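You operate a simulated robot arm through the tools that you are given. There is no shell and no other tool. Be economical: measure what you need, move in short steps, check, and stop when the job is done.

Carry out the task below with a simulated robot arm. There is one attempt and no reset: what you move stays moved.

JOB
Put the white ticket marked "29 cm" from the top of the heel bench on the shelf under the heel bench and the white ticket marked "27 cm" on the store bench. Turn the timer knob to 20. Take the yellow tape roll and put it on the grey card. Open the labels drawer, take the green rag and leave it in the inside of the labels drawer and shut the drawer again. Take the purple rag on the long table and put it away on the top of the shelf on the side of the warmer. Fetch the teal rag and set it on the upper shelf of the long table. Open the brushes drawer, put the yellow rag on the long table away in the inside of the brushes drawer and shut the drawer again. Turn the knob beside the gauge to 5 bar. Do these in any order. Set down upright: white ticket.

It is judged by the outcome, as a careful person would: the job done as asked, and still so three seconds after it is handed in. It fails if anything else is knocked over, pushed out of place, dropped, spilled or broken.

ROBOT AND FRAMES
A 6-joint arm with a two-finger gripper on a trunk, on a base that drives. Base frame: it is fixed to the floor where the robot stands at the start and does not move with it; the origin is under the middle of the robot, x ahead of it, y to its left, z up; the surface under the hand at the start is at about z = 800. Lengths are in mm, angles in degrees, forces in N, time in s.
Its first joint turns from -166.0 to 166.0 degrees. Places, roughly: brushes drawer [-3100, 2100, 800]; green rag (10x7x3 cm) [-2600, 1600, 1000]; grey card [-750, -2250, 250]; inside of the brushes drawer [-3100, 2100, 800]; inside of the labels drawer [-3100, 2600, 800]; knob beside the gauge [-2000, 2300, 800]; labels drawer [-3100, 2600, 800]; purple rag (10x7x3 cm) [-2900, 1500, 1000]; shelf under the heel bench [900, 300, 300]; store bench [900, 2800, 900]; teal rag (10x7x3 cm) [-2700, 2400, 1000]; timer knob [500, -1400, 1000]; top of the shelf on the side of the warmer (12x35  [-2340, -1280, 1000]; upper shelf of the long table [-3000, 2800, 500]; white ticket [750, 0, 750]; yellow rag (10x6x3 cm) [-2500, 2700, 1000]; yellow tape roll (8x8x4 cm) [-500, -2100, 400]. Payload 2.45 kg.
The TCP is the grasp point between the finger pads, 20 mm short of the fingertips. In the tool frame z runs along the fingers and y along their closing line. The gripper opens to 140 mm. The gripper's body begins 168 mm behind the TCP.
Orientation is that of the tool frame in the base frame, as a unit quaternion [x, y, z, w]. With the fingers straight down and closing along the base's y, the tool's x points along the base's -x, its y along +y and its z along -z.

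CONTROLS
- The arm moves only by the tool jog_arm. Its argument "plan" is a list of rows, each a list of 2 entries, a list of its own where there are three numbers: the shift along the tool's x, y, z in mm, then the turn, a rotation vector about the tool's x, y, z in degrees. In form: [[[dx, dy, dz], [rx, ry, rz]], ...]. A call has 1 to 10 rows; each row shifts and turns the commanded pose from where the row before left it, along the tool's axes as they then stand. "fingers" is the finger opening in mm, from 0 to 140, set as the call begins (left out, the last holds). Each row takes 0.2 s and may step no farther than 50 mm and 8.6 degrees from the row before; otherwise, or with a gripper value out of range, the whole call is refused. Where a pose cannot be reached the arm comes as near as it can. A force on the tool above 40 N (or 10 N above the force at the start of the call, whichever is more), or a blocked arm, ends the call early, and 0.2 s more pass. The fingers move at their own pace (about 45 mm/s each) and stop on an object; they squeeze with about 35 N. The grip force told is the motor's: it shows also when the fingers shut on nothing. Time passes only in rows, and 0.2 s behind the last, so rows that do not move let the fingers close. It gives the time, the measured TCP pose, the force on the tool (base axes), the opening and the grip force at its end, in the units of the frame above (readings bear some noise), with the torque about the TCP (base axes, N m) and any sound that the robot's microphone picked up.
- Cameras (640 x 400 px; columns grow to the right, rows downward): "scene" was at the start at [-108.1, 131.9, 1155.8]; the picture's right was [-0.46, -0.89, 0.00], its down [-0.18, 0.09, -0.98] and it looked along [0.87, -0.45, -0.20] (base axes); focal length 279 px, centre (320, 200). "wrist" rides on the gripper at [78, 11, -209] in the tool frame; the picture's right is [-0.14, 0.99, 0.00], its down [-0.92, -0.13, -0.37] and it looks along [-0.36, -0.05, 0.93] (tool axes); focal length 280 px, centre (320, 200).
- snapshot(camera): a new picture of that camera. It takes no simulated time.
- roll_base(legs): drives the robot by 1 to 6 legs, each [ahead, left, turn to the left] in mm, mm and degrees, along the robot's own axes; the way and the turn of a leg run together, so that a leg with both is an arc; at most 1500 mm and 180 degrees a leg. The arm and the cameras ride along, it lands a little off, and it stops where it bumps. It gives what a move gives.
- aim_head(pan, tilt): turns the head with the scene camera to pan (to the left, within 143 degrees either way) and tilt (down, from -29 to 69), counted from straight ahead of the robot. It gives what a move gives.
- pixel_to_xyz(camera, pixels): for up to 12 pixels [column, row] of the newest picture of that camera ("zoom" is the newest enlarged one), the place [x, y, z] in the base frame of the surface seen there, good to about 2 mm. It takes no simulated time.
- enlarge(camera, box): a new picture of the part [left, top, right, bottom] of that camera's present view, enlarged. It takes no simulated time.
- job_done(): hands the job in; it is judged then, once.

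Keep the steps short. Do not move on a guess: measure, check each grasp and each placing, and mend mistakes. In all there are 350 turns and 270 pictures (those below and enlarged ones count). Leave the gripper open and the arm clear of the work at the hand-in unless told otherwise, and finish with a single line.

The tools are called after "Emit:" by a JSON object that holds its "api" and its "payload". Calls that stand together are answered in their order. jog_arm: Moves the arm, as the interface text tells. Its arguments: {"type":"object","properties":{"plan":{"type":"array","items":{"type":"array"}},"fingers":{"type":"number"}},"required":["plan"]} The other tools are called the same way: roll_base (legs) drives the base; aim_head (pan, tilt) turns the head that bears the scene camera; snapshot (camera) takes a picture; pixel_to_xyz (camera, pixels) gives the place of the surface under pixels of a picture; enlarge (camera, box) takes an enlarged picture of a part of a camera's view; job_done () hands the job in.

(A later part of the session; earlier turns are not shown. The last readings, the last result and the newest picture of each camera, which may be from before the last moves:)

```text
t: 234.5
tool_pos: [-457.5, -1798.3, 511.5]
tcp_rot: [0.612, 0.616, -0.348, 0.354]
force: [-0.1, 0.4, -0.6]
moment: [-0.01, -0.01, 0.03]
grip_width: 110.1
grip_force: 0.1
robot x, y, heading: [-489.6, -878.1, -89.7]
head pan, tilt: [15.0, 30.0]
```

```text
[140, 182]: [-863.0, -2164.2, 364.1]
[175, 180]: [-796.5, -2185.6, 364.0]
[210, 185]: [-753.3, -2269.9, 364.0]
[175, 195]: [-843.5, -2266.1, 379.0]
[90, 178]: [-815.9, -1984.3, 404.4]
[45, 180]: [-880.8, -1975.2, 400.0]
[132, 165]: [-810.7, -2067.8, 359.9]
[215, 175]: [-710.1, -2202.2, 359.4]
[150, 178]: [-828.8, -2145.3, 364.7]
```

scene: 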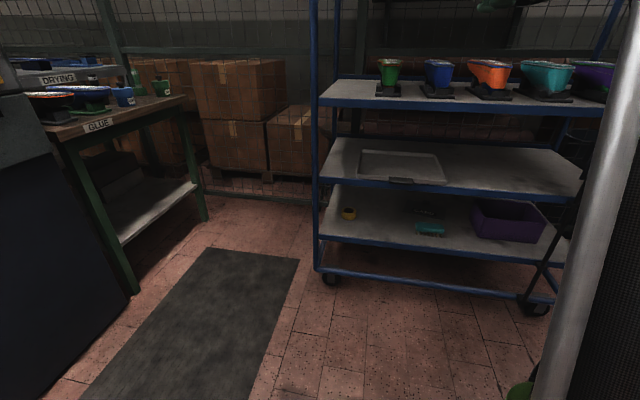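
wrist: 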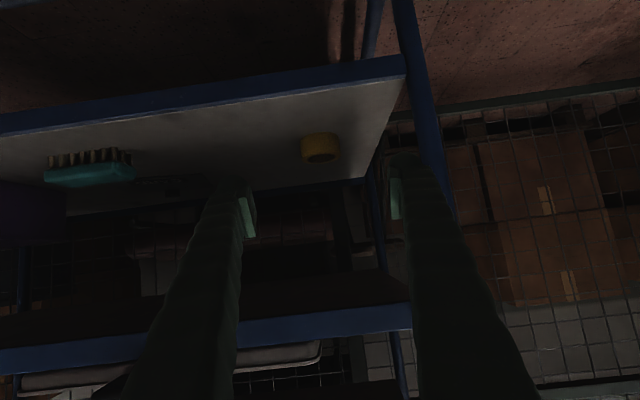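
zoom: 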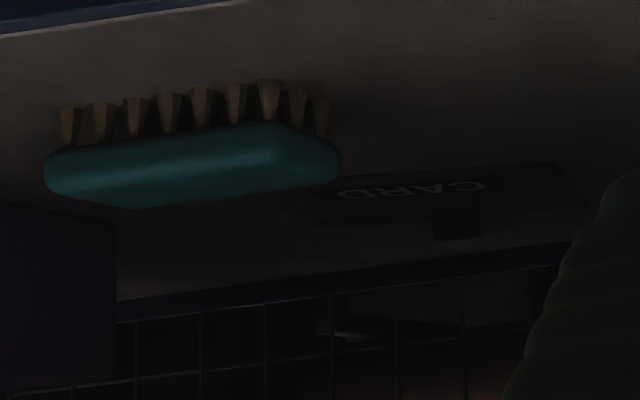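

Tape centre (-456,-2073), z 360–400; card at x -870…-745, y -2140…-2275, z 364. Approach the tape.

Emit:
{"api": "jog_arm", "payload": {"plan": [[[-8.3, 0.3, 37.5], [0, 0, 0]], [[-8.3, 0.3, 37.5], [0, 0, 0]], [[-8.3, 0.3, 37.5], [0, 0, 0]], [[-8.3, 0.3, 37.5], [0, 0, 0]], [[0, 0, 30], [0, 0, 0]], [[0, 0, 30], [0, 0, 0]], [[0, 0, 0], [0, 0, 0]]]}}

Emit:
{"api": "snapshot", "payload": {"camera": "wrist"}}

```text
t: 236.1
tool_pos: [-453.8, -1997.0, 434.8]
tcp_rot: [0.611, 0.617, -0.348, 0.355]
force: [0.7, 0.3, -1.0]
moment: [0.03, -0.01, -0.01]
grip_width: 109.9
grip_force: 0.1
robot x, y, heading: [-490.0, -882.5, -89.9]
head pan, tilt: [15.0, 30.0]
```

```text
179 pictures are left
```

wrist: 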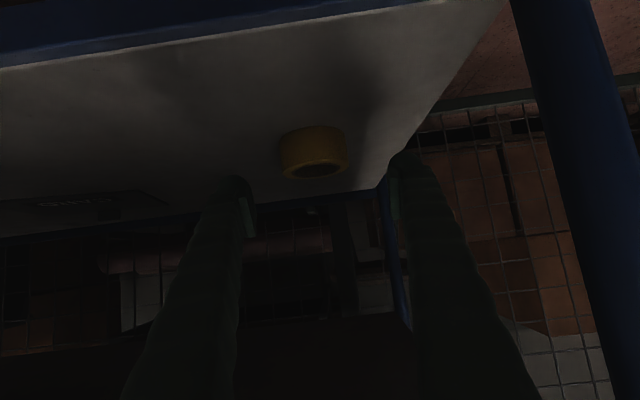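

Emit:
{"api": "pixel_to_xyz", "payload": {"camera": "wrist", "pixels": [[283, 155], [345, 155], [312, 165], [315, 178], [312, 130], [316, 168], [300, 177]]}}

```text
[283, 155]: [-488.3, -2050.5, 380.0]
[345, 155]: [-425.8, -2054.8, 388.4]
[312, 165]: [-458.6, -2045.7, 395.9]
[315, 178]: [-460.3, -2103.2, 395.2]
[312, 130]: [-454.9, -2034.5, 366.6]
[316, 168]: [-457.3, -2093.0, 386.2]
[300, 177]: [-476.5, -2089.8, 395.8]
```

Emit:
{"api": "jog_arm", "payload": {"plan": [[[1, -1, 30], [0, 0, 0]], [[1, -1, 30], [0, 0, 0]], [[1, -1, 30], [0, 0, 0]], [[0, 0, 0], [0, 0, 0]]]}}

Emit:
{"api": "jog_arm", "payload": {"plan": [[[0, 0, 0], [0, 0, 0]], [[0, 0, 0], [0, 0, 0]], [[0, 0, 0], [0, 0, 0]], [[0, 0, 0], [0, 0, 0]], [[0, 0, 0], [0, 0, 0]]], "fingers": 60}}

Emit:
{"api": "snapshot", "payload": {"camera": "wrist"}}

```text
t: 237.1
tool_pos: [-456.7, -2072.5, 386.6]
tcp_rot: [0.612, 0.616, -0.347, 0.354]
force: [-0.5, 0.7, -0.7]
moment: [-0.02, -0.01, 0.03]
grip_width: 109.6
grip_force: 0.1
robot x, y, heading: [-490.8, -877.3, -89.9]
head pan, tilt: [15.0, 30.0]
```

```text
t: 238.3
tool_pos: [-455.2, -2070.7, 386.2]
tcp_rot: [0.612, 0.616, -0.347, 0.354]
force: [-1.1, 0.2, 0.8]
moment: [-0.01, -0.06, 0.01]
grip_width: 73.3
grip_force: 34.8
robot x, y, heading: [-492.8, -878.0, -89.9]
head pan, tilt: [15.0, 30.0]
```

```text
178 pictures are left
```

wrist: 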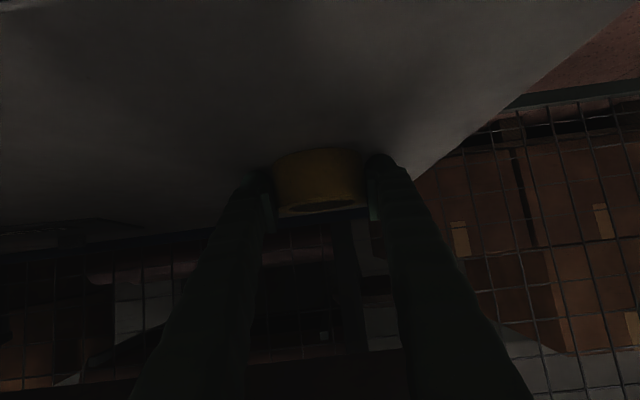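

Gripped (73 mm). Lift 35 mm and back the base out 220 mm.

Emit:
{"api": "jog_arm", "payload": {"plan": [[[-15, 0, -9], [0, 0, 0]], [[-15, 0, -9], [0, 0, 0]], [[0, 0, 0], [0, 0, 0]]]}}

Emit:
{"api": "roll_base", "payload": {"legs": [[-260, 0, 0]]}}

Emit:
{"api": "aim_head", "payload": {"pan": -10, "tilt": 30}}

Emit:
{"api": "snapshot", "payload": {"camera": "scene"}}

```text
t: 239.1
tool_pos: [-456.2, -2073.3, 421.4]
tcp_rot: [0.612, 0.616, -0.347, 0.354]
force: [0.2, 0.1, -0.7]
moment: [0.0, 0.02, 0.01]
grip_width: 73.5
grip_force: 35.2
robot x, y, heading: [-486.7, -875.8, -90.1]
head pan, tilt: [15.0, 30.0]
```

```text
t: 240.9
tool_pos: [-454.0, -1810.2, 421.3]
tcp_rot: [0.611, 0.617, -0.346, 0.355]
force: [0.0, -0.2, -0.4]
moment: [0.05, 0.0, 0.02]
grip_width: 73.0
grip_force: 35.1
robot x, y, heading: [-492.7, -617.0, -89.9]
head pan, tilt: [15.0, 30.0]
```

```text
t: 241.8
tool_pos: [-455.4, -1810.9, 421.0]
tcp_rot: [0.611, 0.617, -0.347, 0.355]
force: [-0.5, 0.0, -0.7]
moment: [-0.01, -0.01, -0.01]
grip_width: 73.0
grip_force: 35.3
robot x, y, heading: [-490.5, -614.3, -89.8]
head pan, tilt: [-10.0, 30.0]
```

```text
177 pictures are left
```

scene: 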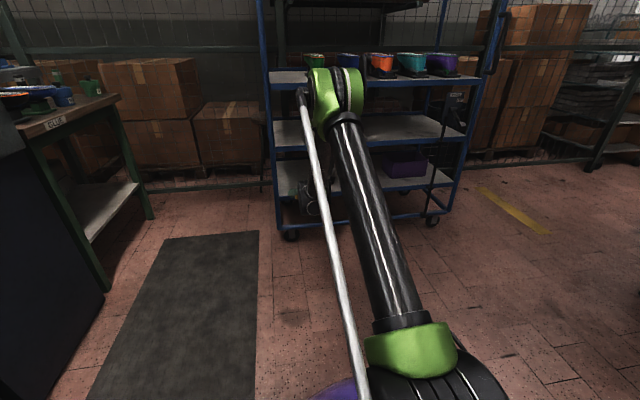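

Emit:
{"api": "snapshot", "payload": {"camera": "wrist"}}

Emit:
{"api": "enlarge", "payload": {"camera": "wrist", "box": [0, 130, 260, 260]}}

```text
176 pictures are left
```

wrist: 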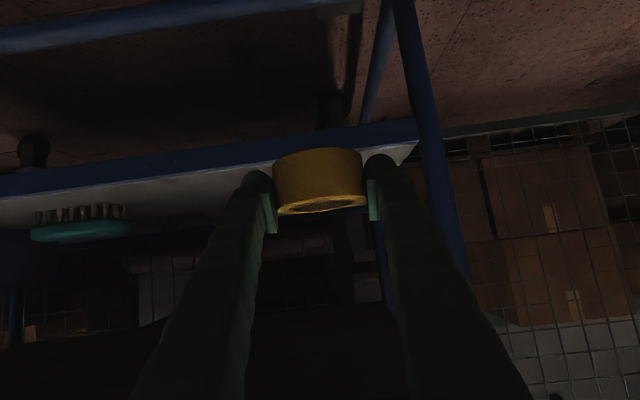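

```text
2.46 times, centred on (130, 195) of wrist
```

zoom: 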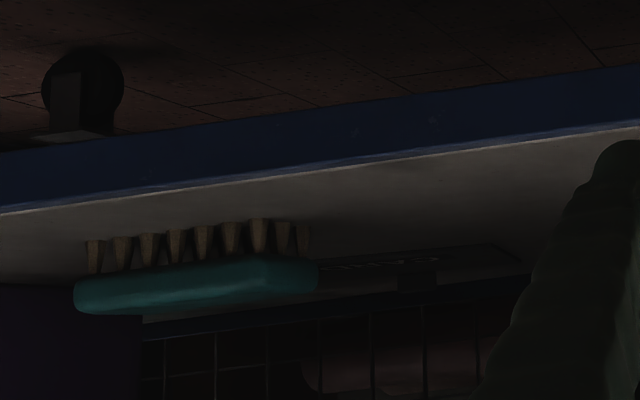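

Emit:
{"api": "jog_arm", "payload": {"plan": [[[-39, 0, -23], [0, 0, 0]], [[-39, 0, -23], [0, 0, 0]], [[0, 0, 0], [0, 0, 0]]]}}

Emit:
{"api": "enlarge", "payload": {"camera": "wrist", "box": [40, 120, 260, 240]}}

```text
t: 242.6
tool_pos: [-456.2, -1809.4, 512.3]
tcp_rot: [0.611, 0.616, -0.348, 0.354]
force: [0.0, -0.4, -1.3]
moment: [-0.03, 0.0, 0.01]
grip_width: 73.0
grip_force: 34.8
robot x, y, heading: [-488.8, -617.2, -89.7]
head pan, tilt: [-10.0, 30.0]
```

```text
2.91 times, centred on (150, 180) of wrist
```

zoom: 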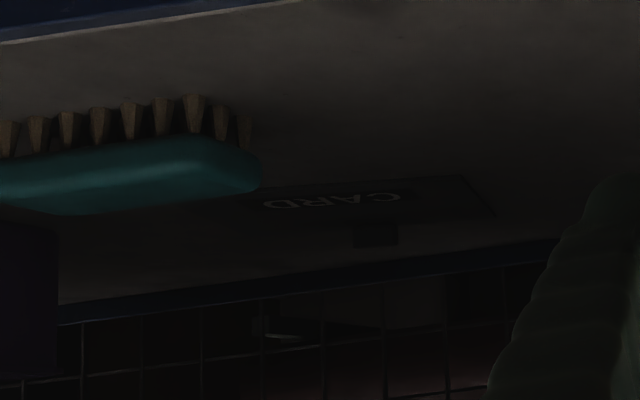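

Emit:
{"api": "pixel_to_xyz", "payload": {"camera": "zoom", "pixels": [[270, 190], [300, 187], [400, 180], [455, 178], [490, 212], [475, 195], [380, 220], [300, 226], [250, 215], [470, 172], [500, 205], [375, 235]]}}

```text
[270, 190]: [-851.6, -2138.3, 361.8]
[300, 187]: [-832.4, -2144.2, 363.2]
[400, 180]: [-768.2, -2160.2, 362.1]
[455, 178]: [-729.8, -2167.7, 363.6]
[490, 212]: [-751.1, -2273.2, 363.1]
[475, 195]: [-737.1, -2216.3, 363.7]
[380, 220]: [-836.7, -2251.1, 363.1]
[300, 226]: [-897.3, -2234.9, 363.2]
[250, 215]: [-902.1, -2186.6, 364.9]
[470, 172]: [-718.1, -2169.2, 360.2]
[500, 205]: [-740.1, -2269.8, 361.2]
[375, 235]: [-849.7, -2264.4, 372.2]
```

Card centre ≈(-812,-2203), ~160×110. I'll approach with a 20° yaw so the wrist camera avoids the brush.

Emit:
{"api": "roll_base", "payload": {"legs": [[0, 0, -20], [6, 205, 0]]}}

Emit:
{"api": "snapshot", "payload": {"camera": "wrist"}}

```text
t: 245.3
tool_pos: [-664.8, -1827.4, 511.3]
tcp_rot: [0.706, 0.506, -0.401, 0.291]
force: [-1.0, -0.2, -0.7]
moment: [-0.01, -0.02, 0.0]
grip_width: 73.0
grip_force: 34.9
robot x, y, heading: [-304.0, -685.5, -109.1]
head pan, tilt: [-10.0, 30.0]
```

```text
173 pictures are left
```

wrist: 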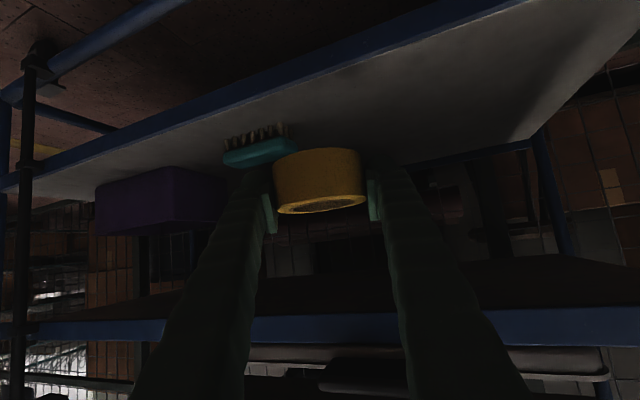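

Emit:
{"api": "jog_arm", "payload": {"plan": [[[31, 0, 18], [0, 0, 0]], [[31, 0, 18], [0, 0, 0]], [[0, 0, 0], [0, 0, 0]]]}}

Emit:
{"api": "roll_base", "payload": {"legs": [[130, 0, 0]]}}

Emit:
{"api": "snapshot", "payload": {"camera": "wrist"}}

```text
t: 246.1
tool_pos: [-664.4, -1828.0, 441.7]
tcp_rot: [0.706, 0.506, -0.401, 0.291]
force: [-0.6, -0.3, -1.2]
moment: [-0.01, 0.0, -0.01]
grip_width: 72.7
grip_force: 35.0
robot x, y, heading: [-302.0, -690.6, -109.5]
head pan, tilt: [-10.0, 30.0]
```

```text
t: 247.4
tool_pos: [-700.9, -1951.1, 442.3]
tcp_rot: [0.705, 0.507, -0.401, 0.291]
force: [0.2, 0.5, -0.9]
moment: [0.01, -0.01, 0.02]
grip_width: 72.7
grip_force: 35.5
robot x, y, heading: [-342.7, -810.5, -108.9]
head pan, tilt: [-10.0, 30.0]
```

```text
172 pictures are left
```

wrist: 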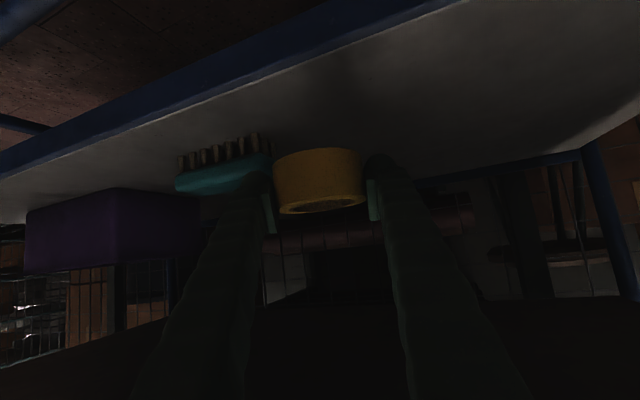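

Emit:
{"api": "pixel_to_xyz", "payload": {"camera": "wrist", "pixels": [[268, 155], [255, 180], [265, 145], [180, 180], [270, 165]]}}

Emit:
{"api": "roll_base", "payload": {"legs": [[130, 0, 0]]}}

Emit:
{"api": "snapshot", "payload": {"camera": "wrist"}}

```text
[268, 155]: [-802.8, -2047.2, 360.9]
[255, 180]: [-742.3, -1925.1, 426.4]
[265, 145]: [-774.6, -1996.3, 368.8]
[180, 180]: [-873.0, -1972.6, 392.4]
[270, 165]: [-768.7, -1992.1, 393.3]
```

```text
t: 248.7
tool_pos: [-739.9, -2072.1, 442.3]
tcp_rot: [0.705, 0.508, -0.4, 0.292]
force: [-0.1, 0.2, -1.1]
moment: [-0.01, 0.02, -0.01]
grip_width: 72.7
grip_force: 35.0
robot x, y, heading: [-383.5, -928.2, -108.9]
head pan, tilt: [-10.0, 30.0]
```

```text
171 pictures are left
```

wrist: 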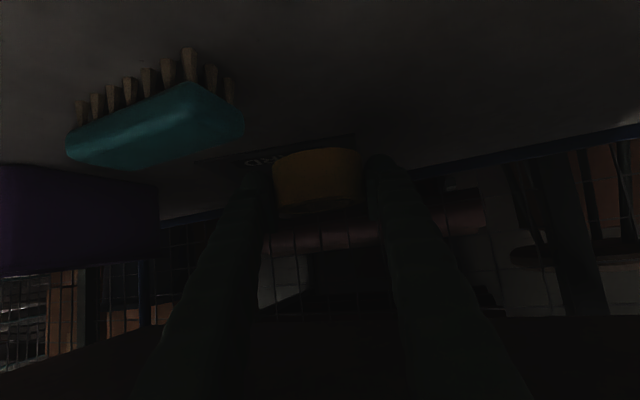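

Emit:
{"api": "jog_arm", "payload": {"plan": [[[-8.2, -5.1, 37], [0, 0, 0]], [[-8.2, -5.1, 37], [0, 0, 0]], [[-8.2, -5.1, 37], [0, 0, 0]], [[-8.2, -5.1, 37], [0, 0, 0]], [[0, 0, 0], [0, 0, 0]]]}}

Emit:
{"api": "enlarge", "payload": {"camera": "wrist", "box": [160, 80, 440, 240]}}

```text
t: 249.9
tool_pos: [-804.4, -2204.7, 397.2]
tcp_rot: [0.704, 0.508, -0.4, 0.292]
force: [0.3, 0.2, -1.7]
moment: [-0.02, -0.02, 0.05]
grip_width: 73.0
grip_force: 34.8
robot x, y, heading: [-383.3, -932.9, -108.8]
head pan, tilt: [-10.0, 30.0]
```

```text
2.29 times, centred on (300, 160) of wrist
```

zoom: 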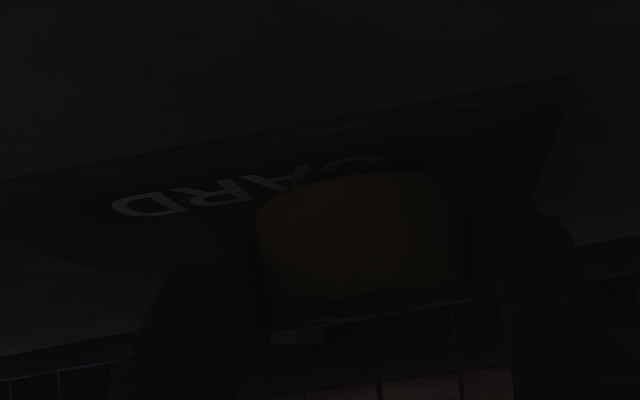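

Emit:
{"api": "pixel_to_xyz", "payload": {"camera": "zoom", "pixels": [[560, 90], [530, 170], [20, 190], [250, 160], [500, 110], [60, 240], [300, 338], [365, 185], [450, 120]]}}

```text
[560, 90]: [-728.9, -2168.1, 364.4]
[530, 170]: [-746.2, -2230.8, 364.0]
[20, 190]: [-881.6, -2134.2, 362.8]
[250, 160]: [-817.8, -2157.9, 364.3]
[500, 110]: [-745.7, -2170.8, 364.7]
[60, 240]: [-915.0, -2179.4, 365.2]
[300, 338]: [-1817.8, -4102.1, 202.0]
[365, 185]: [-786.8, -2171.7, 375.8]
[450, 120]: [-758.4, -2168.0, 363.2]
```

The tape is well over the card. Lower gently.

Emit:
{"api": "jog_arm", "payload": {"plan": [[[-1, -7, 0], [0, 0, 0]], [[3.5, 0, 2], [0, 0, 0]], [[1.7, 0, 1], [0, 0, 0]], [[0.9, 0, 0.5], [0, 0, 0]]]}}

```text
t: 250.9
tool_pos: [-810.9, -2201.3, 392.0]
tcp_rot: [0.704, 0.507, -0.401, 0.293]
force: [2.3, 0.1, 13.2]
moment: [-0.06, -0.47, 0.09]
grip_width: 73.0
grip_force: 34.9
robot x, y, heading: [-385.0, -933.7, -108.7]
head pan, tilt: [-10.0, 30.0]
```

Emit:
{"api": "jog_arm", "payload": {"plan": [[[0, 0, 0], [0, 0, 0]], [[0, 0, 0], [0, 0, 0]], [[0, 0, 0], [0, 0, 0]], [[0, 0, -25], [0, 0, 0]], [[0, 0, -35], [0, 0, 0]], [[0, 0, -35], [0, 0, 0]]], "fingers": 100}}

Emit:
{"api": "enlarge", "payload": {"camera": "wrist", "box": [160, 80, 440, 240]}}

```text
t: 252.3
tool_pos: [-788.4, -2122.4, 436.6]
tcp_rot: [0.705, 0.508, -0.4, 0.292]
force: [-0.4, -0.6, 0.3]
moment: [-0.03, 0.02, 0.01]
grip_width: 100.3
grip_force: 0.0
robot x, y, heading: [-383.7, -931.8, -108.8]
head pan, tilt: [-10.0, 30.0]
```

```text
2.29 times, centred on (300, 160) of wrist
```

zoom: 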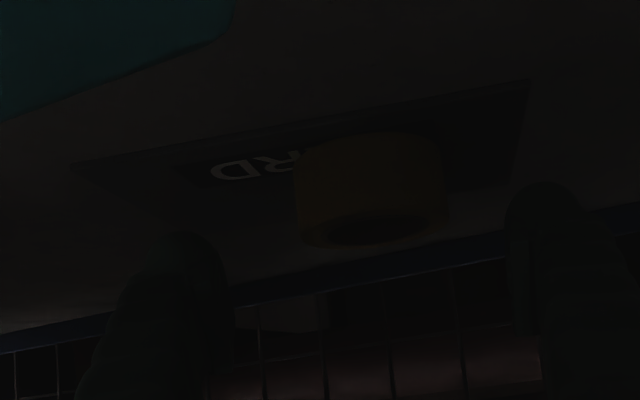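

The tape is on the card. Back out and raise the arm.

Emit:
{"api": "roll_base", "payload": {"legs": [[-380, 0, 0]]}}

Emit:
{"api": "jog_arm", "payload": {"plan": [[[-42, 0, -25], [0, 0, 0]], [[-42, 0, -25], [0, 0, 0]], [[-42, 0, -25], [0, 0, 0]], [[-42, 0, -25], [0, 0, 0]], [[-42, 0, -25], [0, 0, 0]], [[-42, 0, -25], [0, 0, 0]], [[-42, 0, -25], [0, 0, 0]], [[-42, 0, -25], [0, 0, 0]], [[-42, 0, -25], [0, 0, 0]], [[-42, 0, -25], [0, 0, 0]]]}}

Emit:
{"api": "jog_arm", "payload": {"plan": [[[-42, 0, -25], [0, 0, 0]], [[-20, 0, -45], [0, 0, 0]], [[0, 0, -50], [0, 0, 0]], [[0, 0, -50], [0, 0, 0]], [[0, 0, -50], [0, 0, 0]]]}}

Emit:
{"api": "snapshot", "payload": {"camera": "scene"}}

```text
t: 254.7
tool_pos: [-663.5, -1758.9, 436.6]
tcp_rot: [0.704, 0.508, -0.4, 0.293]
force: [0.1, 0.0, -0.7]
moment: [-0.05, -0.02, 0.02]
grip_width: 100.1
grip_force: 0.1
robot x, y, heading: [-260.0, -562.7, -109.0]
head pan, tilt: [-10.0, 30.0]
```

```text
t: 256.9
tool_pos: [-665.9, -1758.5, 926.1]
tcp_rot: [0.704, 0.509, -0.399, 0.293]
force: [0.3, -0.1, 1.1]
moment: [0.02, 0.0, 0.02]
grip_width: 100.1
grip_force: 0.1
robot x, y, heading: [-256.5, -564.9, -108.8]
head pan, tilt: [-10.0, 30.0]
```

```text
t: 258.1
tool_pos: [-616.7, -1609.4, 1090.4]
tcp_rot: [0.704, 0.509, -0.399, 0.293]
force: [-0.4, 0.3, -1.4]
moment: [0.0, 0.0, -0.03]
grip_width: 99.8
grip_force: 0.1
robot x, y, heading: [-260.9, -565.7, -108.8]
head pan, tilt: [-10.0, 30.0]
```

```text
168 pictures are left
```

scene: 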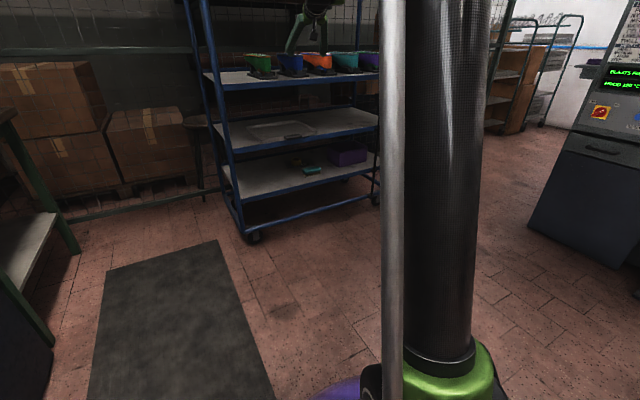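

Now the timer knob. Retract the arm, move west, then turn to face +x.

Emit:
{"api": "jog_arm", "payload": {"plan": [[[25, 0, -43], [0, 0, 0]], [[25, 0, -43], [0, 0, 0]], [[25, 0, -43], [0, 0, 0]], [[25, 0, -43], [0, 0, 0]], [[25, 0, -43], [0, 0, 0]], [[25, 0, -43], [0, 0, 0]]]}}

Emit:
{"api": "roll_base", "payload": {"legs": [[0, -600, 0], [0, 0, 109]]}}

Emit:
{"api": "aim_head", "payload": {"pan": -30, "tilt": 10}}

Emit:
{"api": "snapshot", "payload": {"camera": "scene"}}

```text
t: 259.5
tool_pos: [-522.1, -1320.4, 1095.5]
tcp_rot: [0.705, 0.507, -0.401, 0.292]
force: [-0.1, -0.3, -0.3]
moment: [0.03, -0.04, -0.01]
grip_width: 100.0
grip_force: 0.1
robot x, y, heading: [-257.4, -563.4, -108.9]
head pan, tilt: [-10.0, 30.0]
```

```text
t: 267.7
tool_pos: [-37.6, -307.5, 1096.3]
tcp_rot: [-0.04, 0.867, 0.026, 0.495]
force: [-0.5, -1.1, 0.6]
moment: [0.0, 0.01, 0.04]
grip_width: 100.0
grip_force: 0.1
robot x, y, heading: [-832.0, -368.7, 5.1]
head pan, tilt: [-10.0, 30.0]
```

```text
t: 268.5
tool_pos: [-37.1, -307.5, 1095.5]
tcp_rot: [-0.039, 0.867, 0.025, 0.496]
force: [0.3, -0.5, -0.7]
moment: [0.0, -0.01, 0.05]
grip_width: 100.0
grip_force: 0.1
robot x, y, heading: [-834.1, -372.3, 4.9]
head pan, tilt: [-30.0, 10.0]
```

```text
167 pictures are left
```

scene: 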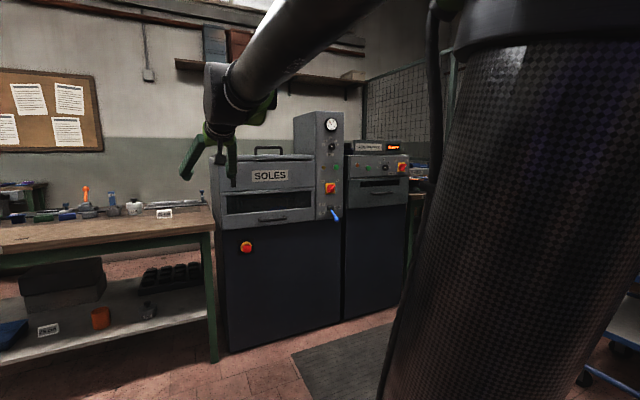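

Emit:
{"api": "roll_base", "payload": {"legs": [[0, 0, -5], [0, -850, 0]]}}

Emit:
{"api": "aim_head", "payload": {"pan": 0, "tilt": 10}}

Emit:
{"api": "snapshot", "payload": {"camera": "scene"}}

Emit:
{"api": "enlarge", "payload": {"camera": "scene", "box": [240, 130, 400, 230]}}

```text
t: 273.5
tool_pos: [-43.6, -1240.5, 1095.3]
tcp_rot: [0.004, 0.868, 0.001, 0.496]
force: [-0.2, -0.4, -0.1]
moment: [-0.01, -0.01, 0.04]
grip_width: 100.1
grip_force: 0.1
robot x, y, heading: [-841.2, -1220.7, -0.9]
head pan, tilt: [-30.0, 10.0]
```

```text
t: 274.5
tool_pos: [-43.1, -1242.3, 1095.2]
tcp_rot: [0.003, 0.868, 0.002, 0.496]
force: [0.2, 0.0, -0.1]
moment: [0.01, -0.04, 0.0]
grip_width: 99.8
grip_force: 0.1
robot x, y, heading: [-843.6, -1225.5, -1.0]
head pan, tilt: [0.0, 10.0]
```

```text
166 pictures are left
```

scene: 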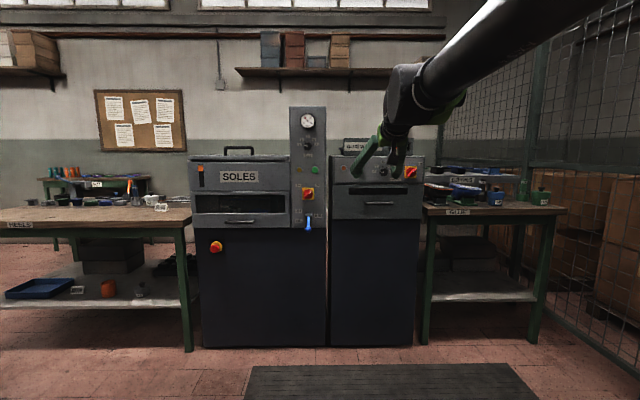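

```text
4.00 times, centred on (320, 180) of scene
```

zoom: 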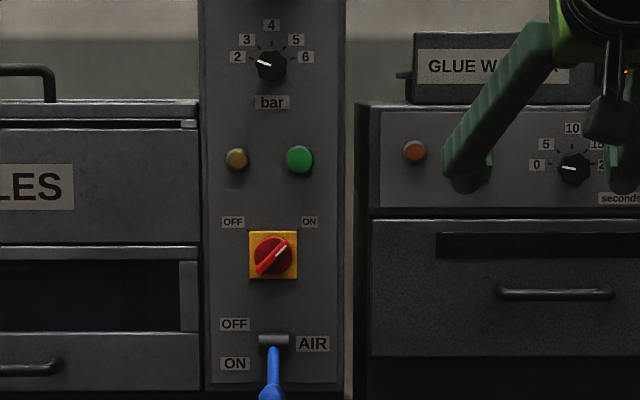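

The timer knob (0–20 seconds) is on the glue warmer panel. Move the hand aside (raise) to see and measure it.

Emit:
{"api": "jog_arm", "payload": {"plan": [[[-20, 40, -20], [0, 0, 0]], [[-20, 40, -20], [0, 0, 0]], [[-20, 40, -20], [0, 0, 0]], [[-20, 40, -20], [0, 0, 0]], [[-20, 40, -20], [0, 0, 0]], [[-20, 40, -20], [0, 0, 0]]], "fingers": 60}}

Emit:
{"api": "enlarge", "payload": {"camera": "scene", "box": [330, 130, 430, 210]}}

```text
t: 275.9
tool_pos: [-87.2, -1001.7, 1263.6]
tcp_rot: [0.004, 0.868, 0.0, 0.496]
force: [-0.3, -0.8, -0.9]
moment: [0.0, 0.02, 0.03]
grip_width: 60.2
grip_force: 0.0
robot x, y, heading: [-841.7, -1225.2, -0.9]
head pan, tilt: [0.0, 10.0]
```

```text
5.00 times, centred on (380, 170) of scene
```

zoom: 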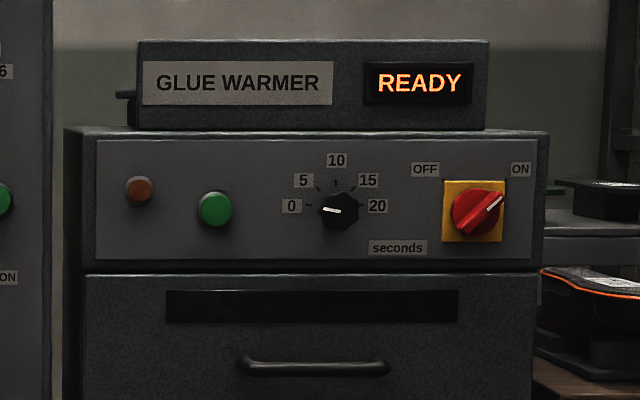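

Emit:
{"api": "enlarge", "payload": {"camera": "scene", "box": [370, 155, 400, 180]}}

Emit:
{"api": "pixel_to_xyz", "payload": {"camera": "zoom", "pixels": [[320, 200], [140, 190], [240, 240], [330, 250]]}}

```text
16.00 times, centred on (385, 168) of scene
```

zoom: 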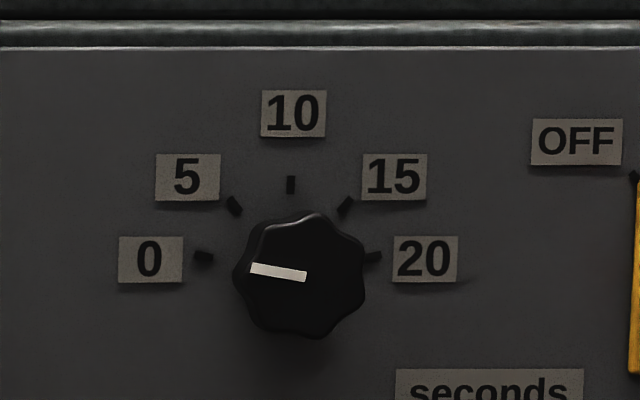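

```text
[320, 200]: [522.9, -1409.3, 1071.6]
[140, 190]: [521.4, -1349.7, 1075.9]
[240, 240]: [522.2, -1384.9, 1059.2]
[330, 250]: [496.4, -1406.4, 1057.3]
```

Emit:
{"api": "pixel_to_xyz", "payload": {"camera": "zoom", "pixels": [[203, 257], [235, 206], [291, 184], [345, 206], [373, 257], [254, 269], [304, 276], [280, 272], [350, 290], [300, 330], [315, 225], [250, 290]]}}

```text
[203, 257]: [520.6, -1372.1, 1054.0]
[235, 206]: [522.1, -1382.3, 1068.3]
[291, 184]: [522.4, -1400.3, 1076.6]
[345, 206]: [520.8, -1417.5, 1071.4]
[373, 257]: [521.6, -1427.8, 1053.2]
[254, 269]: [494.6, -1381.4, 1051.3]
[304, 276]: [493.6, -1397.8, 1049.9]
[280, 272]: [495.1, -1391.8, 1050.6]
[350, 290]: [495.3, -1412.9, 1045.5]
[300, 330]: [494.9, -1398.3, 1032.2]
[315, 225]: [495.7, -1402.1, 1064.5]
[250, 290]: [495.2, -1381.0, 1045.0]
```

Knob centre (y -1400, z 1048), face x=495, panel x=522; pointer at 0 (−79°); 20 is at +79°. I need +158° clockwise. Make the hand horizontal and drive up.

Emit:
{"api": "jog_arm", "payload": {"plan": [[[0, -20, 0], [0, -7.6, 0]], [[0, -20, 0], [0, -7.6, 0]], [[0, -20, 0], [0, -7.6, 0]], [[0, -20, 0], [0, -7.6, 0]], [[40, -25, 0], [0, 0, 0]], [[40, -25, 0], [0, 0, 0]], [[40, -25, 0], [0, 0, 0]], [[40, -25, 0], [0, 0, 0]], [[40, -20, 0], [0, 0, 0]]]}}

Emit:
{"api": "roll_base", "payload": {"legs": [[330, -180, 0.9]]}}

Emit:
{"api": "snapshot", "payload": {"camera": "wrist"}}

```text
t: 277.9
tool_pos: [-84.9, -1198.2, 1059.1]
tcp_rot: [0.003, 0.708, 0.0, 0.707]
force: [0.6, 0.5, -0.5]
moment: [-0.05, -0.01, 0.0]
grip_width: 60.0
grip_force: 0.1
robot x, y, heading: [-841.3, -1223.8, -0.8]
head pan, tilt: [0.0, 10.0]
```

```text
t: 280.3
tool_pos: [236.9, -1380.8, 1059.6]
tcp_rot: [-0.002, 0.708, 0.005, 0.706]
force: [-0.6, 0.4, 0.6]
moment: [-0.02, 0.0, -0.03]
grip_width: 60.0
grip_force: 0.0
robot x, y, heading: [-521.1, -1416.1, -0.1]
head pan, tilt: [0.0, 10.0]
```

```text
162 pictures are left
```

wrist: 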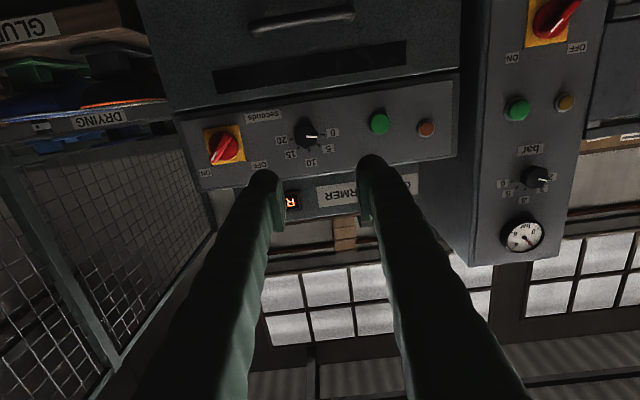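

Emit:
{"api": "jog_arm", "payload": {"plan": [[[2.2, -4.2, 40.6], [0, 0, 0]], [[2.2, -4.2, 40.6], [0, 0, 0]], [[2.2, -4.2, 40.6], [0, 0, 0]], [[2.2, -4.2, 40.6], [0, 0, 0]], [[2.2, -4.2, 40.6], [0, 0, 0]], [[0, 0, 0], [0, 0, 0]]]}}

Emit:
{"api": "snapshot", "payload": {"camera": "wrist"}}

```text
t: 281.7
tool_pos: [438.6, -1398.2, 1051.1]
tcp_rot: [-0.001, 0.708, 0.003, 0.707]
force: [0.2, 0.2, -0.1]
moment: [0.02, 0.01, -0.01]
grip_width: 60.0
grip_force: 0.0
robot x, y, heading: [-521.6, -1416.3, 0.0]
head pan, tilt: [0.0, 10.0]
```

```text
161 pictures are left
```

wrist: 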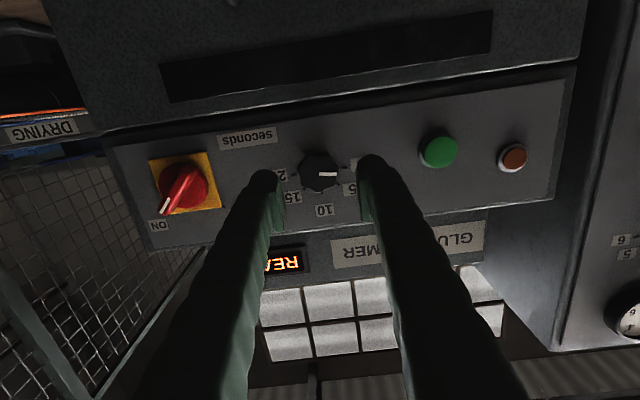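

Emit:
{"api": "jog_arm", "payload": {"plan": [[[1.3, -0.5, 29], [0, 0, 0]], [[1.3, -0.5, 28], [0, 0, 0]], [[0, 0, 0], [0, 0, 0]]]}}

Emit:
{"api": "jog_arm", "payload": {"plan": [[[0, 0, 0], [0, 0, 0]], [[0, 0, 0], [0, 0, 0]], [[0, 0, 0], [0, 0, 0]], [[0, 0, 0], [0, 0, 0]]], "fingers": 25}}

Emit:
{"api": "snapshot", "payload": {"camera": "wrist"}}

```text
t: 282.5
tool_pos: [497.3, -1400.5, 1046.9]
tcp_rot: [-0.002, 0.708, 0.005, 0.706]
force: [0.1, -0.6, 0.6]
moment: [0.02, -0.02, 0.02]
grip_width: 60.3
grip_force: 0.1
robot x, y, heading: [-519.3, -1415.2, 0.0]
head pan, tilt: [0.0, 10.0]
```

```text
t: 283.5
tool_pos: [496.2, -1399.7, 1047.1]
tcp_rot: [-0.001, 0.708, 0.004, 0.706]
force: [-0.7, -0.1, 0.3]
moment: [0.03, -0.01, -0.01]
grip_width: 38.2
grip_force: 45.2
robot x, y, heading: [-517.5, -1416.4, -0.1]
head pan, tilt: [0.0, 10.0]
```

```text
160 pictures are left
```

wrist: 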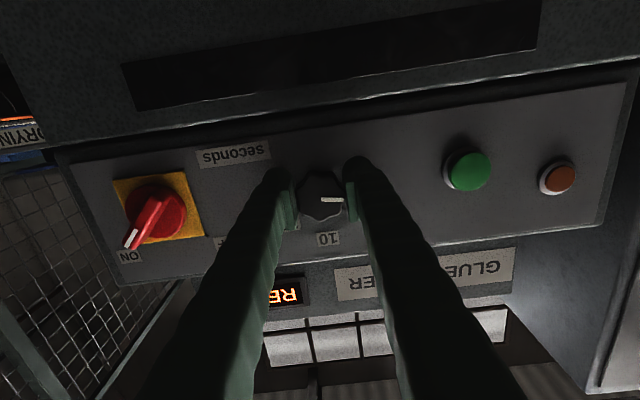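

Gripped. Turn clockwise 80° first.

Emit:
{"api": "jog_arm", "payload": {"plan": [[[0, 0, 0], [0, 0, 8]], [[0, 0, 0], [0, 0, 8]], [[0, 0, 0], [0, 0, 8]], [[0, 0, 0], [0, 0, 8]], [[0, 0, 0], [0, 0, 8]], [[0, 0, 0], [0, 0, 8]], [[0, 0, 0], [0, 0, 8]], [[0, 0, 0], [0, 0, 8]], [[0, 0, 0], [0, 0, 8]], [[0, 0, 0], [0, 0, 8]]]}}

Emit:
{"api": "snapshot", "payload": {"camera": "wrist"}}

```text
t: 284.8
tool_pos: [497.5, -1395.5, 1045.0]
tcp_rot: [0.264, 0.657, 0.27, 0.652]
force: [0.5, 3.3, 5.7]
moment: [-0.06, 0.01, 0.0]
grip_width: 37.4
grip_force: 44.4
robot x, y, heading: [-515.3, -1415.7, -0.1]
head pan, tilt: [0.0, 10.0]
stopped in row 6: the force on the tool passed its limit at 43 N (the readings are from after the stop); the commanded pose is now the measured one
```

```text
159 pictures are left
```

wrist: 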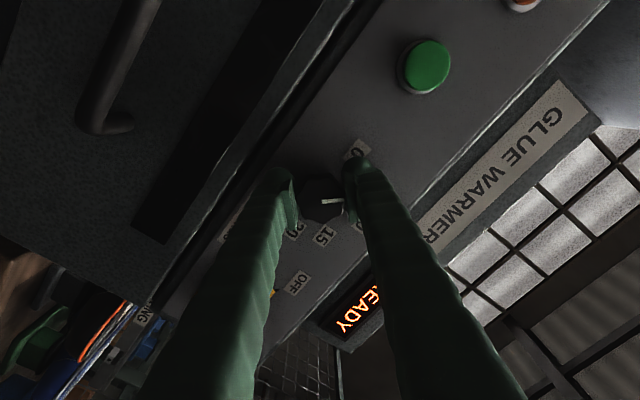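

Turned ~44°, then drifted off-centre. Re-centre: open, shift, re-grip.

Emit:
{"api": "jog_arm", "payload": {"plan": [[[0, 0, 0], [0, 0, 0]], [[0, 0, 0], [0, 0, 0]], [[-5.4, -1, 0], [0, 0, 0]], [[0, 0, 0], [0, 0, 0]]], "fingers": 56}}

Emit:
{"api": "enlarge", "payload": {"camera": "wrist", "box": [250, 120, 410, 240]}}

```text
t: 285.8
tool_pos: [498.3, -1401.2, 1049.1]
tcp_rot: [0.264, 0.657, 0.271, 0.652]
force: [0.0, -0.3, -0.5]
moment: [-0.03, 0.0, -0.02]
grip_width: 55.9
grip_force: 0.1
robot x, y, heading: [-519.0, -1415.8, -0.0]
head pan, tilt: [0.0, 10.0]
```

```text
3.33 times, centred on (330, 180) of wrist
```

zoom: 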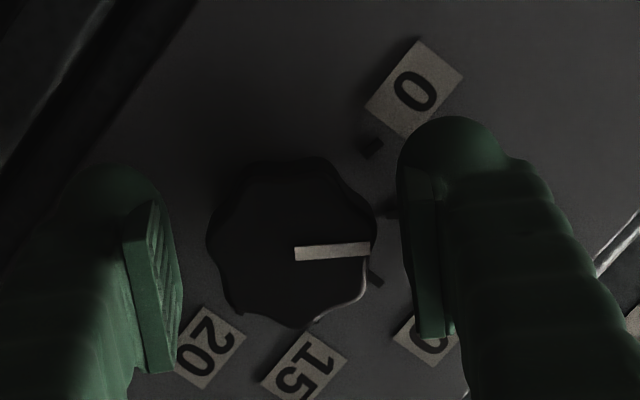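

Emit:
{"api": "jog_arm", "payload": {"plan": [[[0, 0, 0], [0, 0, 0]], [[0, 0, 0], [0, 0, 0]], [[0, 0, 0], [0, 0, 0]]], "fingers": 25}}

Emit:
{"api": "jog_arm", "payload": {"plan": [[[0, 0, 0], [0, 0, 6]], [[0, 0, 0], [0, 0, 6]], [[0, 0, 0], [0, 0, 6]], [[0, 0, 0], [0, 0, 6]], [[0, 0, 0], [0, 0, 6]], [[0, 0, 0], [0, 0, 6]], [[0, 0, 0], [0, 0, 6]]]}}

```text
t: 286.6
tool_pos: [497.6, -1399.7, 1048.3]
tcp_rot: [0.264, 0.657, 0.272, 0.652]
force: [5.3, 7.1, 12.0]
moment: [0.02, -0.12, 0.13]
grip_width: 37.9
grip_force: 40.1
robot x, y, heading: [-515.9, -1416.6, 0.0]
head pan, tilt: [0.0, 10.0]
```

```text
t: 288.1
tool_pos: [497.2, -1397.7, 1049.5]
tcp_rot: [0.463, 0.535, 0.471, 0.527]
force: [2.0, 1.7, 3.5]
moment: [0.06, -0.03, 0.08]
grip_width: 37.7
grip_force: 45.4
robot x, y, heading: [-522.9, -1411.2, 0.1]
head pan, tilt: [0.0, 10.0]
stopped in row 7: the force on the tool passed its limit at 41 N (the readings are from after the stop); the commanded pose is now the measured one
```

Emit:
{"api": "jog_arm", "payload": {"plan": [[[0, 0, 0], [0, 0, 6]], [[0, 0, 0], [0, 0, 6]], [[0, 0, 0], [0, 0, 6]], [[0, 0, 0], [0, 0, 6]], [[0, 0, 0], [0, 0, 6]], [[0, 0, 0], [0, 0, 6]]]}}

Emit:
{"api": "enlarge", "payload": {"camera": "wrist", "box": [250, 120, 410, 240]}}

```text
t: 289.5
tool_pos: [497.1, -1398.4, 1048.6]
tcp_rot: [0.606, 0.365, 0.61, 0.356]
force: [8.8, 9.9, 12.2]
moment: [-0.02, -0.19, 0.19]
grip_width: 37.3
grip_force: 44.9
robot x, y, heading: [-523.1, -1415.0, 0.1]
head pan, tilt: [0.0, 10.0]
```

```text
3.33 times, centred on (330, 180) of wrist
```

zoom: 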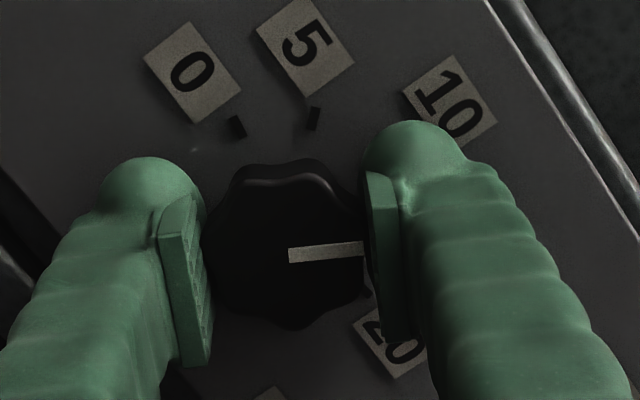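

Emit:
{"api": "jog_arm", "payload": {"plan": [[[0, 0, 0], [0, 0, 6]], [[0, 0, 0], [0, 0, 6]], [[0, 0, 0], [0, 0, 6]], [[0, 0, 0], [0, 0, 6]], [[0, 0, 0], [0, 0, 6]]]}}

Emit:
{"api": "enlarge", "payload": {"camera": "wrist", "box": [250, 120, 410, 240]}}

```text
t: 290.7
tool_pos: [496.3, -1399.3, 1051.2]
tcp_rot: [0.68, 0.196, 0.682, 0.185]
force: [4.9, 8.1, 12.1]
moment: [0.0, -0.17, 0.06]
grip_width: 37.2
grip_force: 44.8
robot x, y, heading: [-519.4, -1415.5, -0.2]
head pan, tilt: [0.0, 10.0]
```

```text
3.33 times, centred on (330, 180) of wrist
```

zoom: 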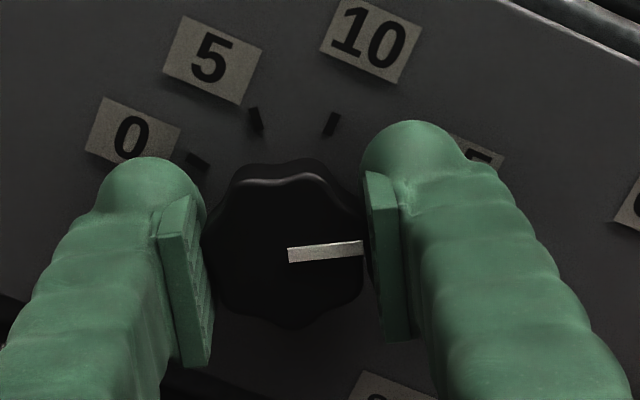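

Emit:
{"api": "jog_arm", "payload": {"plan": [[[0, 0, 0], [0, 0, 4]], [[0, 0, 0], [0, 0, 4]], [[0, 0, 0], [0, 0, 4]], [[0, 0, 0], [0, 0, 0]]]}}

Emit:
{"api": "jog_arm", "payload": {"plan": [[[0, 0, 0], [0, 0, 0]], [[0, 0, 0], [0, 0, 0]], [[0, 0, -30], [0, 0, 0]], [[0, 0, -40], [0, 0, 0]], [[0, 0, -40], [0, 0, 0]]], "fingers": 64}}

Emit:
{"api": "enlarge", "payload": {"camera": "wrist", "box": [250, 100, 410, 220]}}

```text
t: 291.7
tool_pos: [497.7, -1399.4, 1049.1]
tcp_rot: [0.697, 0.124, 0.698, 0.113]
force: [-0.7, 8.8, 9.1]
moment: [0.01, -0.07, 0.02]
grip_width: 37.3
grip_force: 44.9
robot x, y, heading: [-519.5, -1416.1, 0.1]
head pan, tilt: [0.0, 10.0]
```

```text
t: 292.9
tool_pos: [388.8, -1400.9, 1051.3]
tcp_rot: [0.697, 0.124, 0.697, 0.115]
force: [0.4, 0.7, 0.3]
moment: [0.0, -0.01, -0.04]
grip_width: 64.0
grip_force: 0.0
robot x, y, heading: [-523.0, -1414.4, 0.1]
head pan, tilt: [0.0, 10.0]
```

```text
3.33 times, centred on (330, 160) of wrist
```

zoom: 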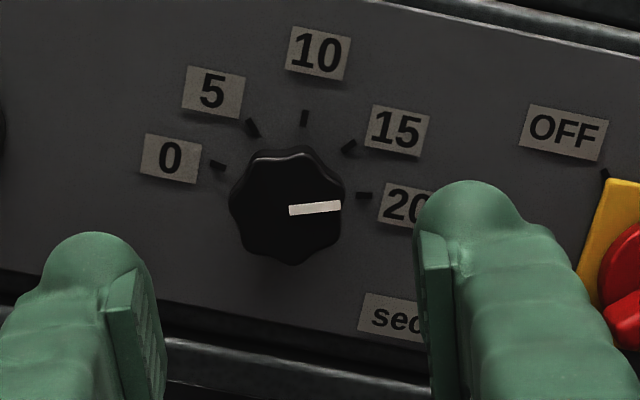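

Emit:
{"api": "pixel_to_xyz", "payload": {"camera": "zoom", "pixels": [[290, 211], [340, 206], [315, 208], [359, 196], [371, 196], [302, 118], [217, 164]]}}

```text
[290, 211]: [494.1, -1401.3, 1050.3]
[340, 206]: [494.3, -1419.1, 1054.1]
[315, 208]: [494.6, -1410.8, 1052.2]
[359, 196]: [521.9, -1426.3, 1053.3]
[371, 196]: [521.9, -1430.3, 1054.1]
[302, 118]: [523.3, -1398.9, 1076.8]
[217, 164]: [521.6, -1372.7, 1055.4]
```

Emit:
{"api": "enlarge", "payload": {"camera": "wrist", "box": [300, 130, 360, 175]}}

Emit:
{"api": "pixel_to_xyz", "payload": {"camera": "zoom", "pixels": [[225, 222], [370, 205], [300, 213], [430, 178], [472, 178]]}}

```text
8.89 times, centred on (330, 152) of wrist
```

zoom: 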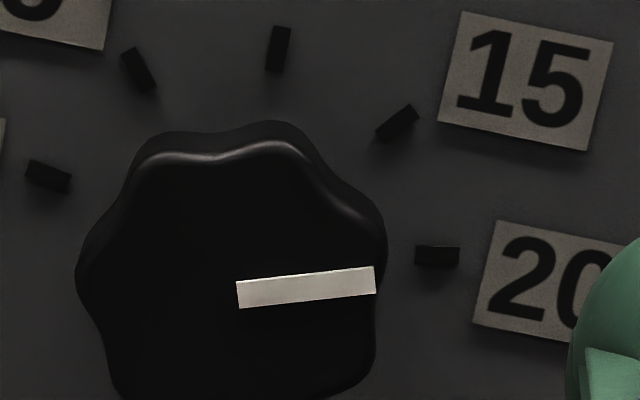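

```text
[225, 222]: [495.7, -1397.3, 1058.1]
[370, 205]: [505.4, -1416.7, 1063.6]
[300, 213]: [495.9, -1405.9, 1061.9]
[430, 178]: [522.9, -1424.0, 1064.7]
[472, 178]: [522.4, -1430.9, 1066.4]
```

The pointer is about 7° short of the 20 tick. Re-grip and turn 7° more.

Emit:
{"api": "jog_arm", "payload": {"plan": [[[0, 0, 35], [0, 0, 0]], [[0, 0, 40], [0, 0, 0]], [[0, 0, 33], [0, 0, 0]], [[0, 0, 0], [0, 0, 0]]]}}

Emit:
{"api": "jog_arm", "payload": {"plan": [[[0, 0, 0], [0, 0, 0]], [[0, 0, 0], [0, 0, 0]], [[0, 0, 0], [0, 0, 0]], [[0, 0, 0], [0, 0, 0]]], "fingers": 25}}

Emit:
{"api": "jog_arm", "payload": {"plan": [[[0, 0, 0], [0, 0, 4]], [[0, 0, 0], [0, 0, 4]], [[0, 0, 0], [0, 0, 0]]]}}

Emit:
{"api": "jog_arm", "payload": {"plan": [[[0, 0, 0], [0, 0, 0]], [[0, 0, 0], [0, 0, 0]], [[0, 0, -30], [0, 0, 0]], [[0, 0, -40], [0, 0, 0]], [[0, 0, -40], [0, 0, 0]]], "fingers": 64}}

Emit:
{"api": "enlarge", "payload": {"camera": "wrist", "box": [290, 125, 370, 185]}}

```text
t: 293.9
tool_pos: [499.0, -1399.2, 1048.8]
tcp_rot: [0.696, 0.126, 0.698, 0.113]
force: [0.7, 0.1, 0.3]
moment: [0.01, 0.01, 0.0]
grip_width: 64.0
grip_force: 0.1
robot x, y, heading: [-521.5, -1415.9, 0.1]
head pan, tilt: [0.0, 10.0]
```

```text
t: 294.9
tool_pos: [499.7, -1399.3, 1048.4]
tcp_rot: [0.696, 0.124, 0.698, 0.114]
force: [3.0, -3.4, 5.1]
moment: [-0.01, -0.02, -0.08]
grip_width: 37.3
grip_force: 45.1
robot x, y, heading: [-519.0, -1415.6, 0.1]
head pan, tilt: [0.0, 10.0]
```

```text
t: 295.6
tool_pos: [498.9, -1400.3, 1049.4]
tcp_rot: [0.703, 0.076, 0.704, 0.064]
force: [6.4, -1.3, -2.6]
moment: [0.02, 0.02, -0.02]
grip_width: 37.6
grip_force: 44.7
robot x, y, heading: [-521.0, -1416.4, 0.1]
head pan, tilt: [0.0, 10.0]
stopped in row 3: the force on the tool passed its limit at 41 N (the readings are from after the stop); the commanded pose is now the measured one
```

```text
t: 296.9
tool_pos: [389.8, -1398.7, 1049.4]
tcp_rot: [0.703, 0.076, 0.704, 0.065]
force: [0.7, -0.3, -0.5]
moment: [0.01, -0.01, -0.03]
grip_width: 63.7
grip_force: 0.2
robot x, y, heading: [-520.0, -1418.3, 0.1]
head pan, tilt: [0.0, 10.0]
```

```text
6.67 times, centred on (330, 155) of wrist
```

zoom: 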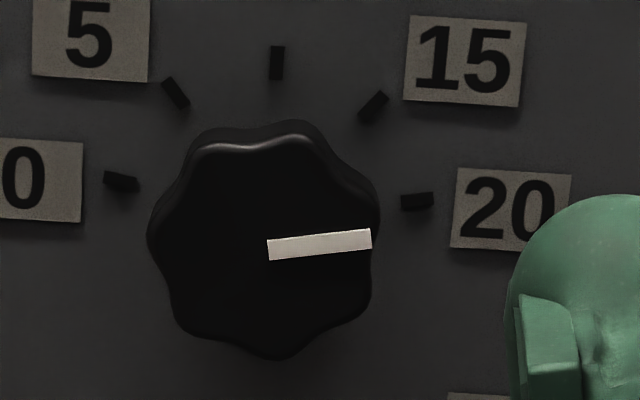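

The pointer is now parallel with the 20 tick. Confirm with the scene camera while backing off.

Emit:
{"api": "jog_arm", "payload": {"plan": [[[0, 0, -50], [0, 0, -8]], [[0, 0, -50], [0, 0, -8]], [[0, 0, -50], [0, 0, -8]], [[0, 0, 0], [0, 0, -8]], [[0, 0, 0], [0, 0, -8]], [[0, 0, 0], [0, 0, -8]], [[0, 0, 0], [0, 0, -8]], [[0, 0, 0], [0, 0, -8]], [[0, 0, 0], [0, 0, -8]], [[0, 0, 0], [0, 0, -8]]]}}

Emit:
{"api": "roll_base", "payload": {"legs": [[-450, 150, 0]]}}

Emit:
{"api": "aim_head", "payload": {"pan": -12, "tilt": 10}}

Emit:
{"api": "snapshot", "payload": {"camera": "scene"}}

```text
t: 299.1
tool_pos: [238.6, -1402.3, 1049.6]
tcp_rot: [0.489, 0.51, 0.498, 0.502]
force: [-0.1, -0.5, -0.8]
moment: [0.0, 0.03, 0.05]
grip_width: 64.2
grip_force: 0.1
robot x, y, heading: [-518.1, -1413.5, -0.1]
head pan, tilt: [0.0, 10.0]
```

```text
t: 301.9
tool_pos: [-206.8, -1256.9, 1050.6]
tcp_rot: [0.491, 0.508, 0.496, 0.504]
force: [0.0, -0.1, -0.4]
moment: [0.03, 0.05, 0.0]
grip_width: 63.8
grip_force: 0.0
robot x, y, heading: [-967.6, -1260.3, -0.5]
head pan, tilt: [0.0, 10.0]
```

```text
t: 302.6
tool_pos: [-207.6, -1255.2, 1050.2]
tcp_rot: [0.491, 0.508, 0.497, 0.504]
force: [0.1, -0.4, 0.1]
moment: [0.0, 0.0, 0.02]
grip_width: 63.9
grip_force: 0.1
robot x, y, heading: [-961.0, -1262.1, -0.6]
head pan, tilt: [-12.0, 10.0]
```

```text
152 pictures are left
```

scene: 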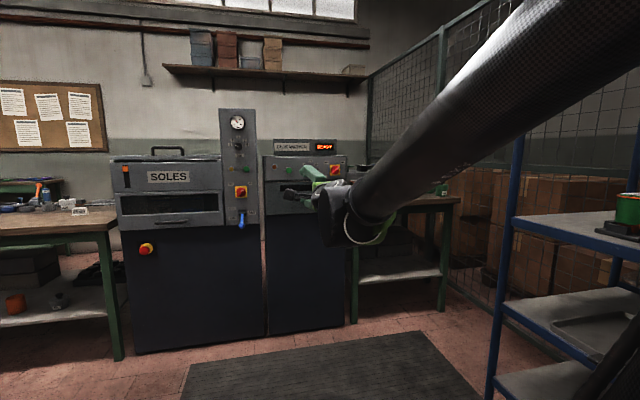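

Emit:
{"api": "enlarge", "payload": {"camera": "scene", "box": [295, 155, 325, 180]}}

```text
16.00 times, centred on (310, 168) of scene
```

zoom: 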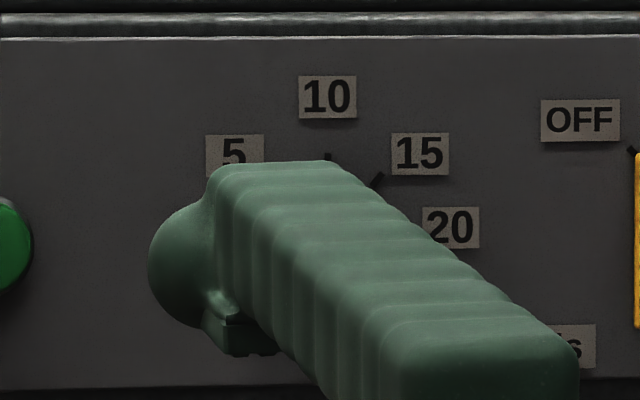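

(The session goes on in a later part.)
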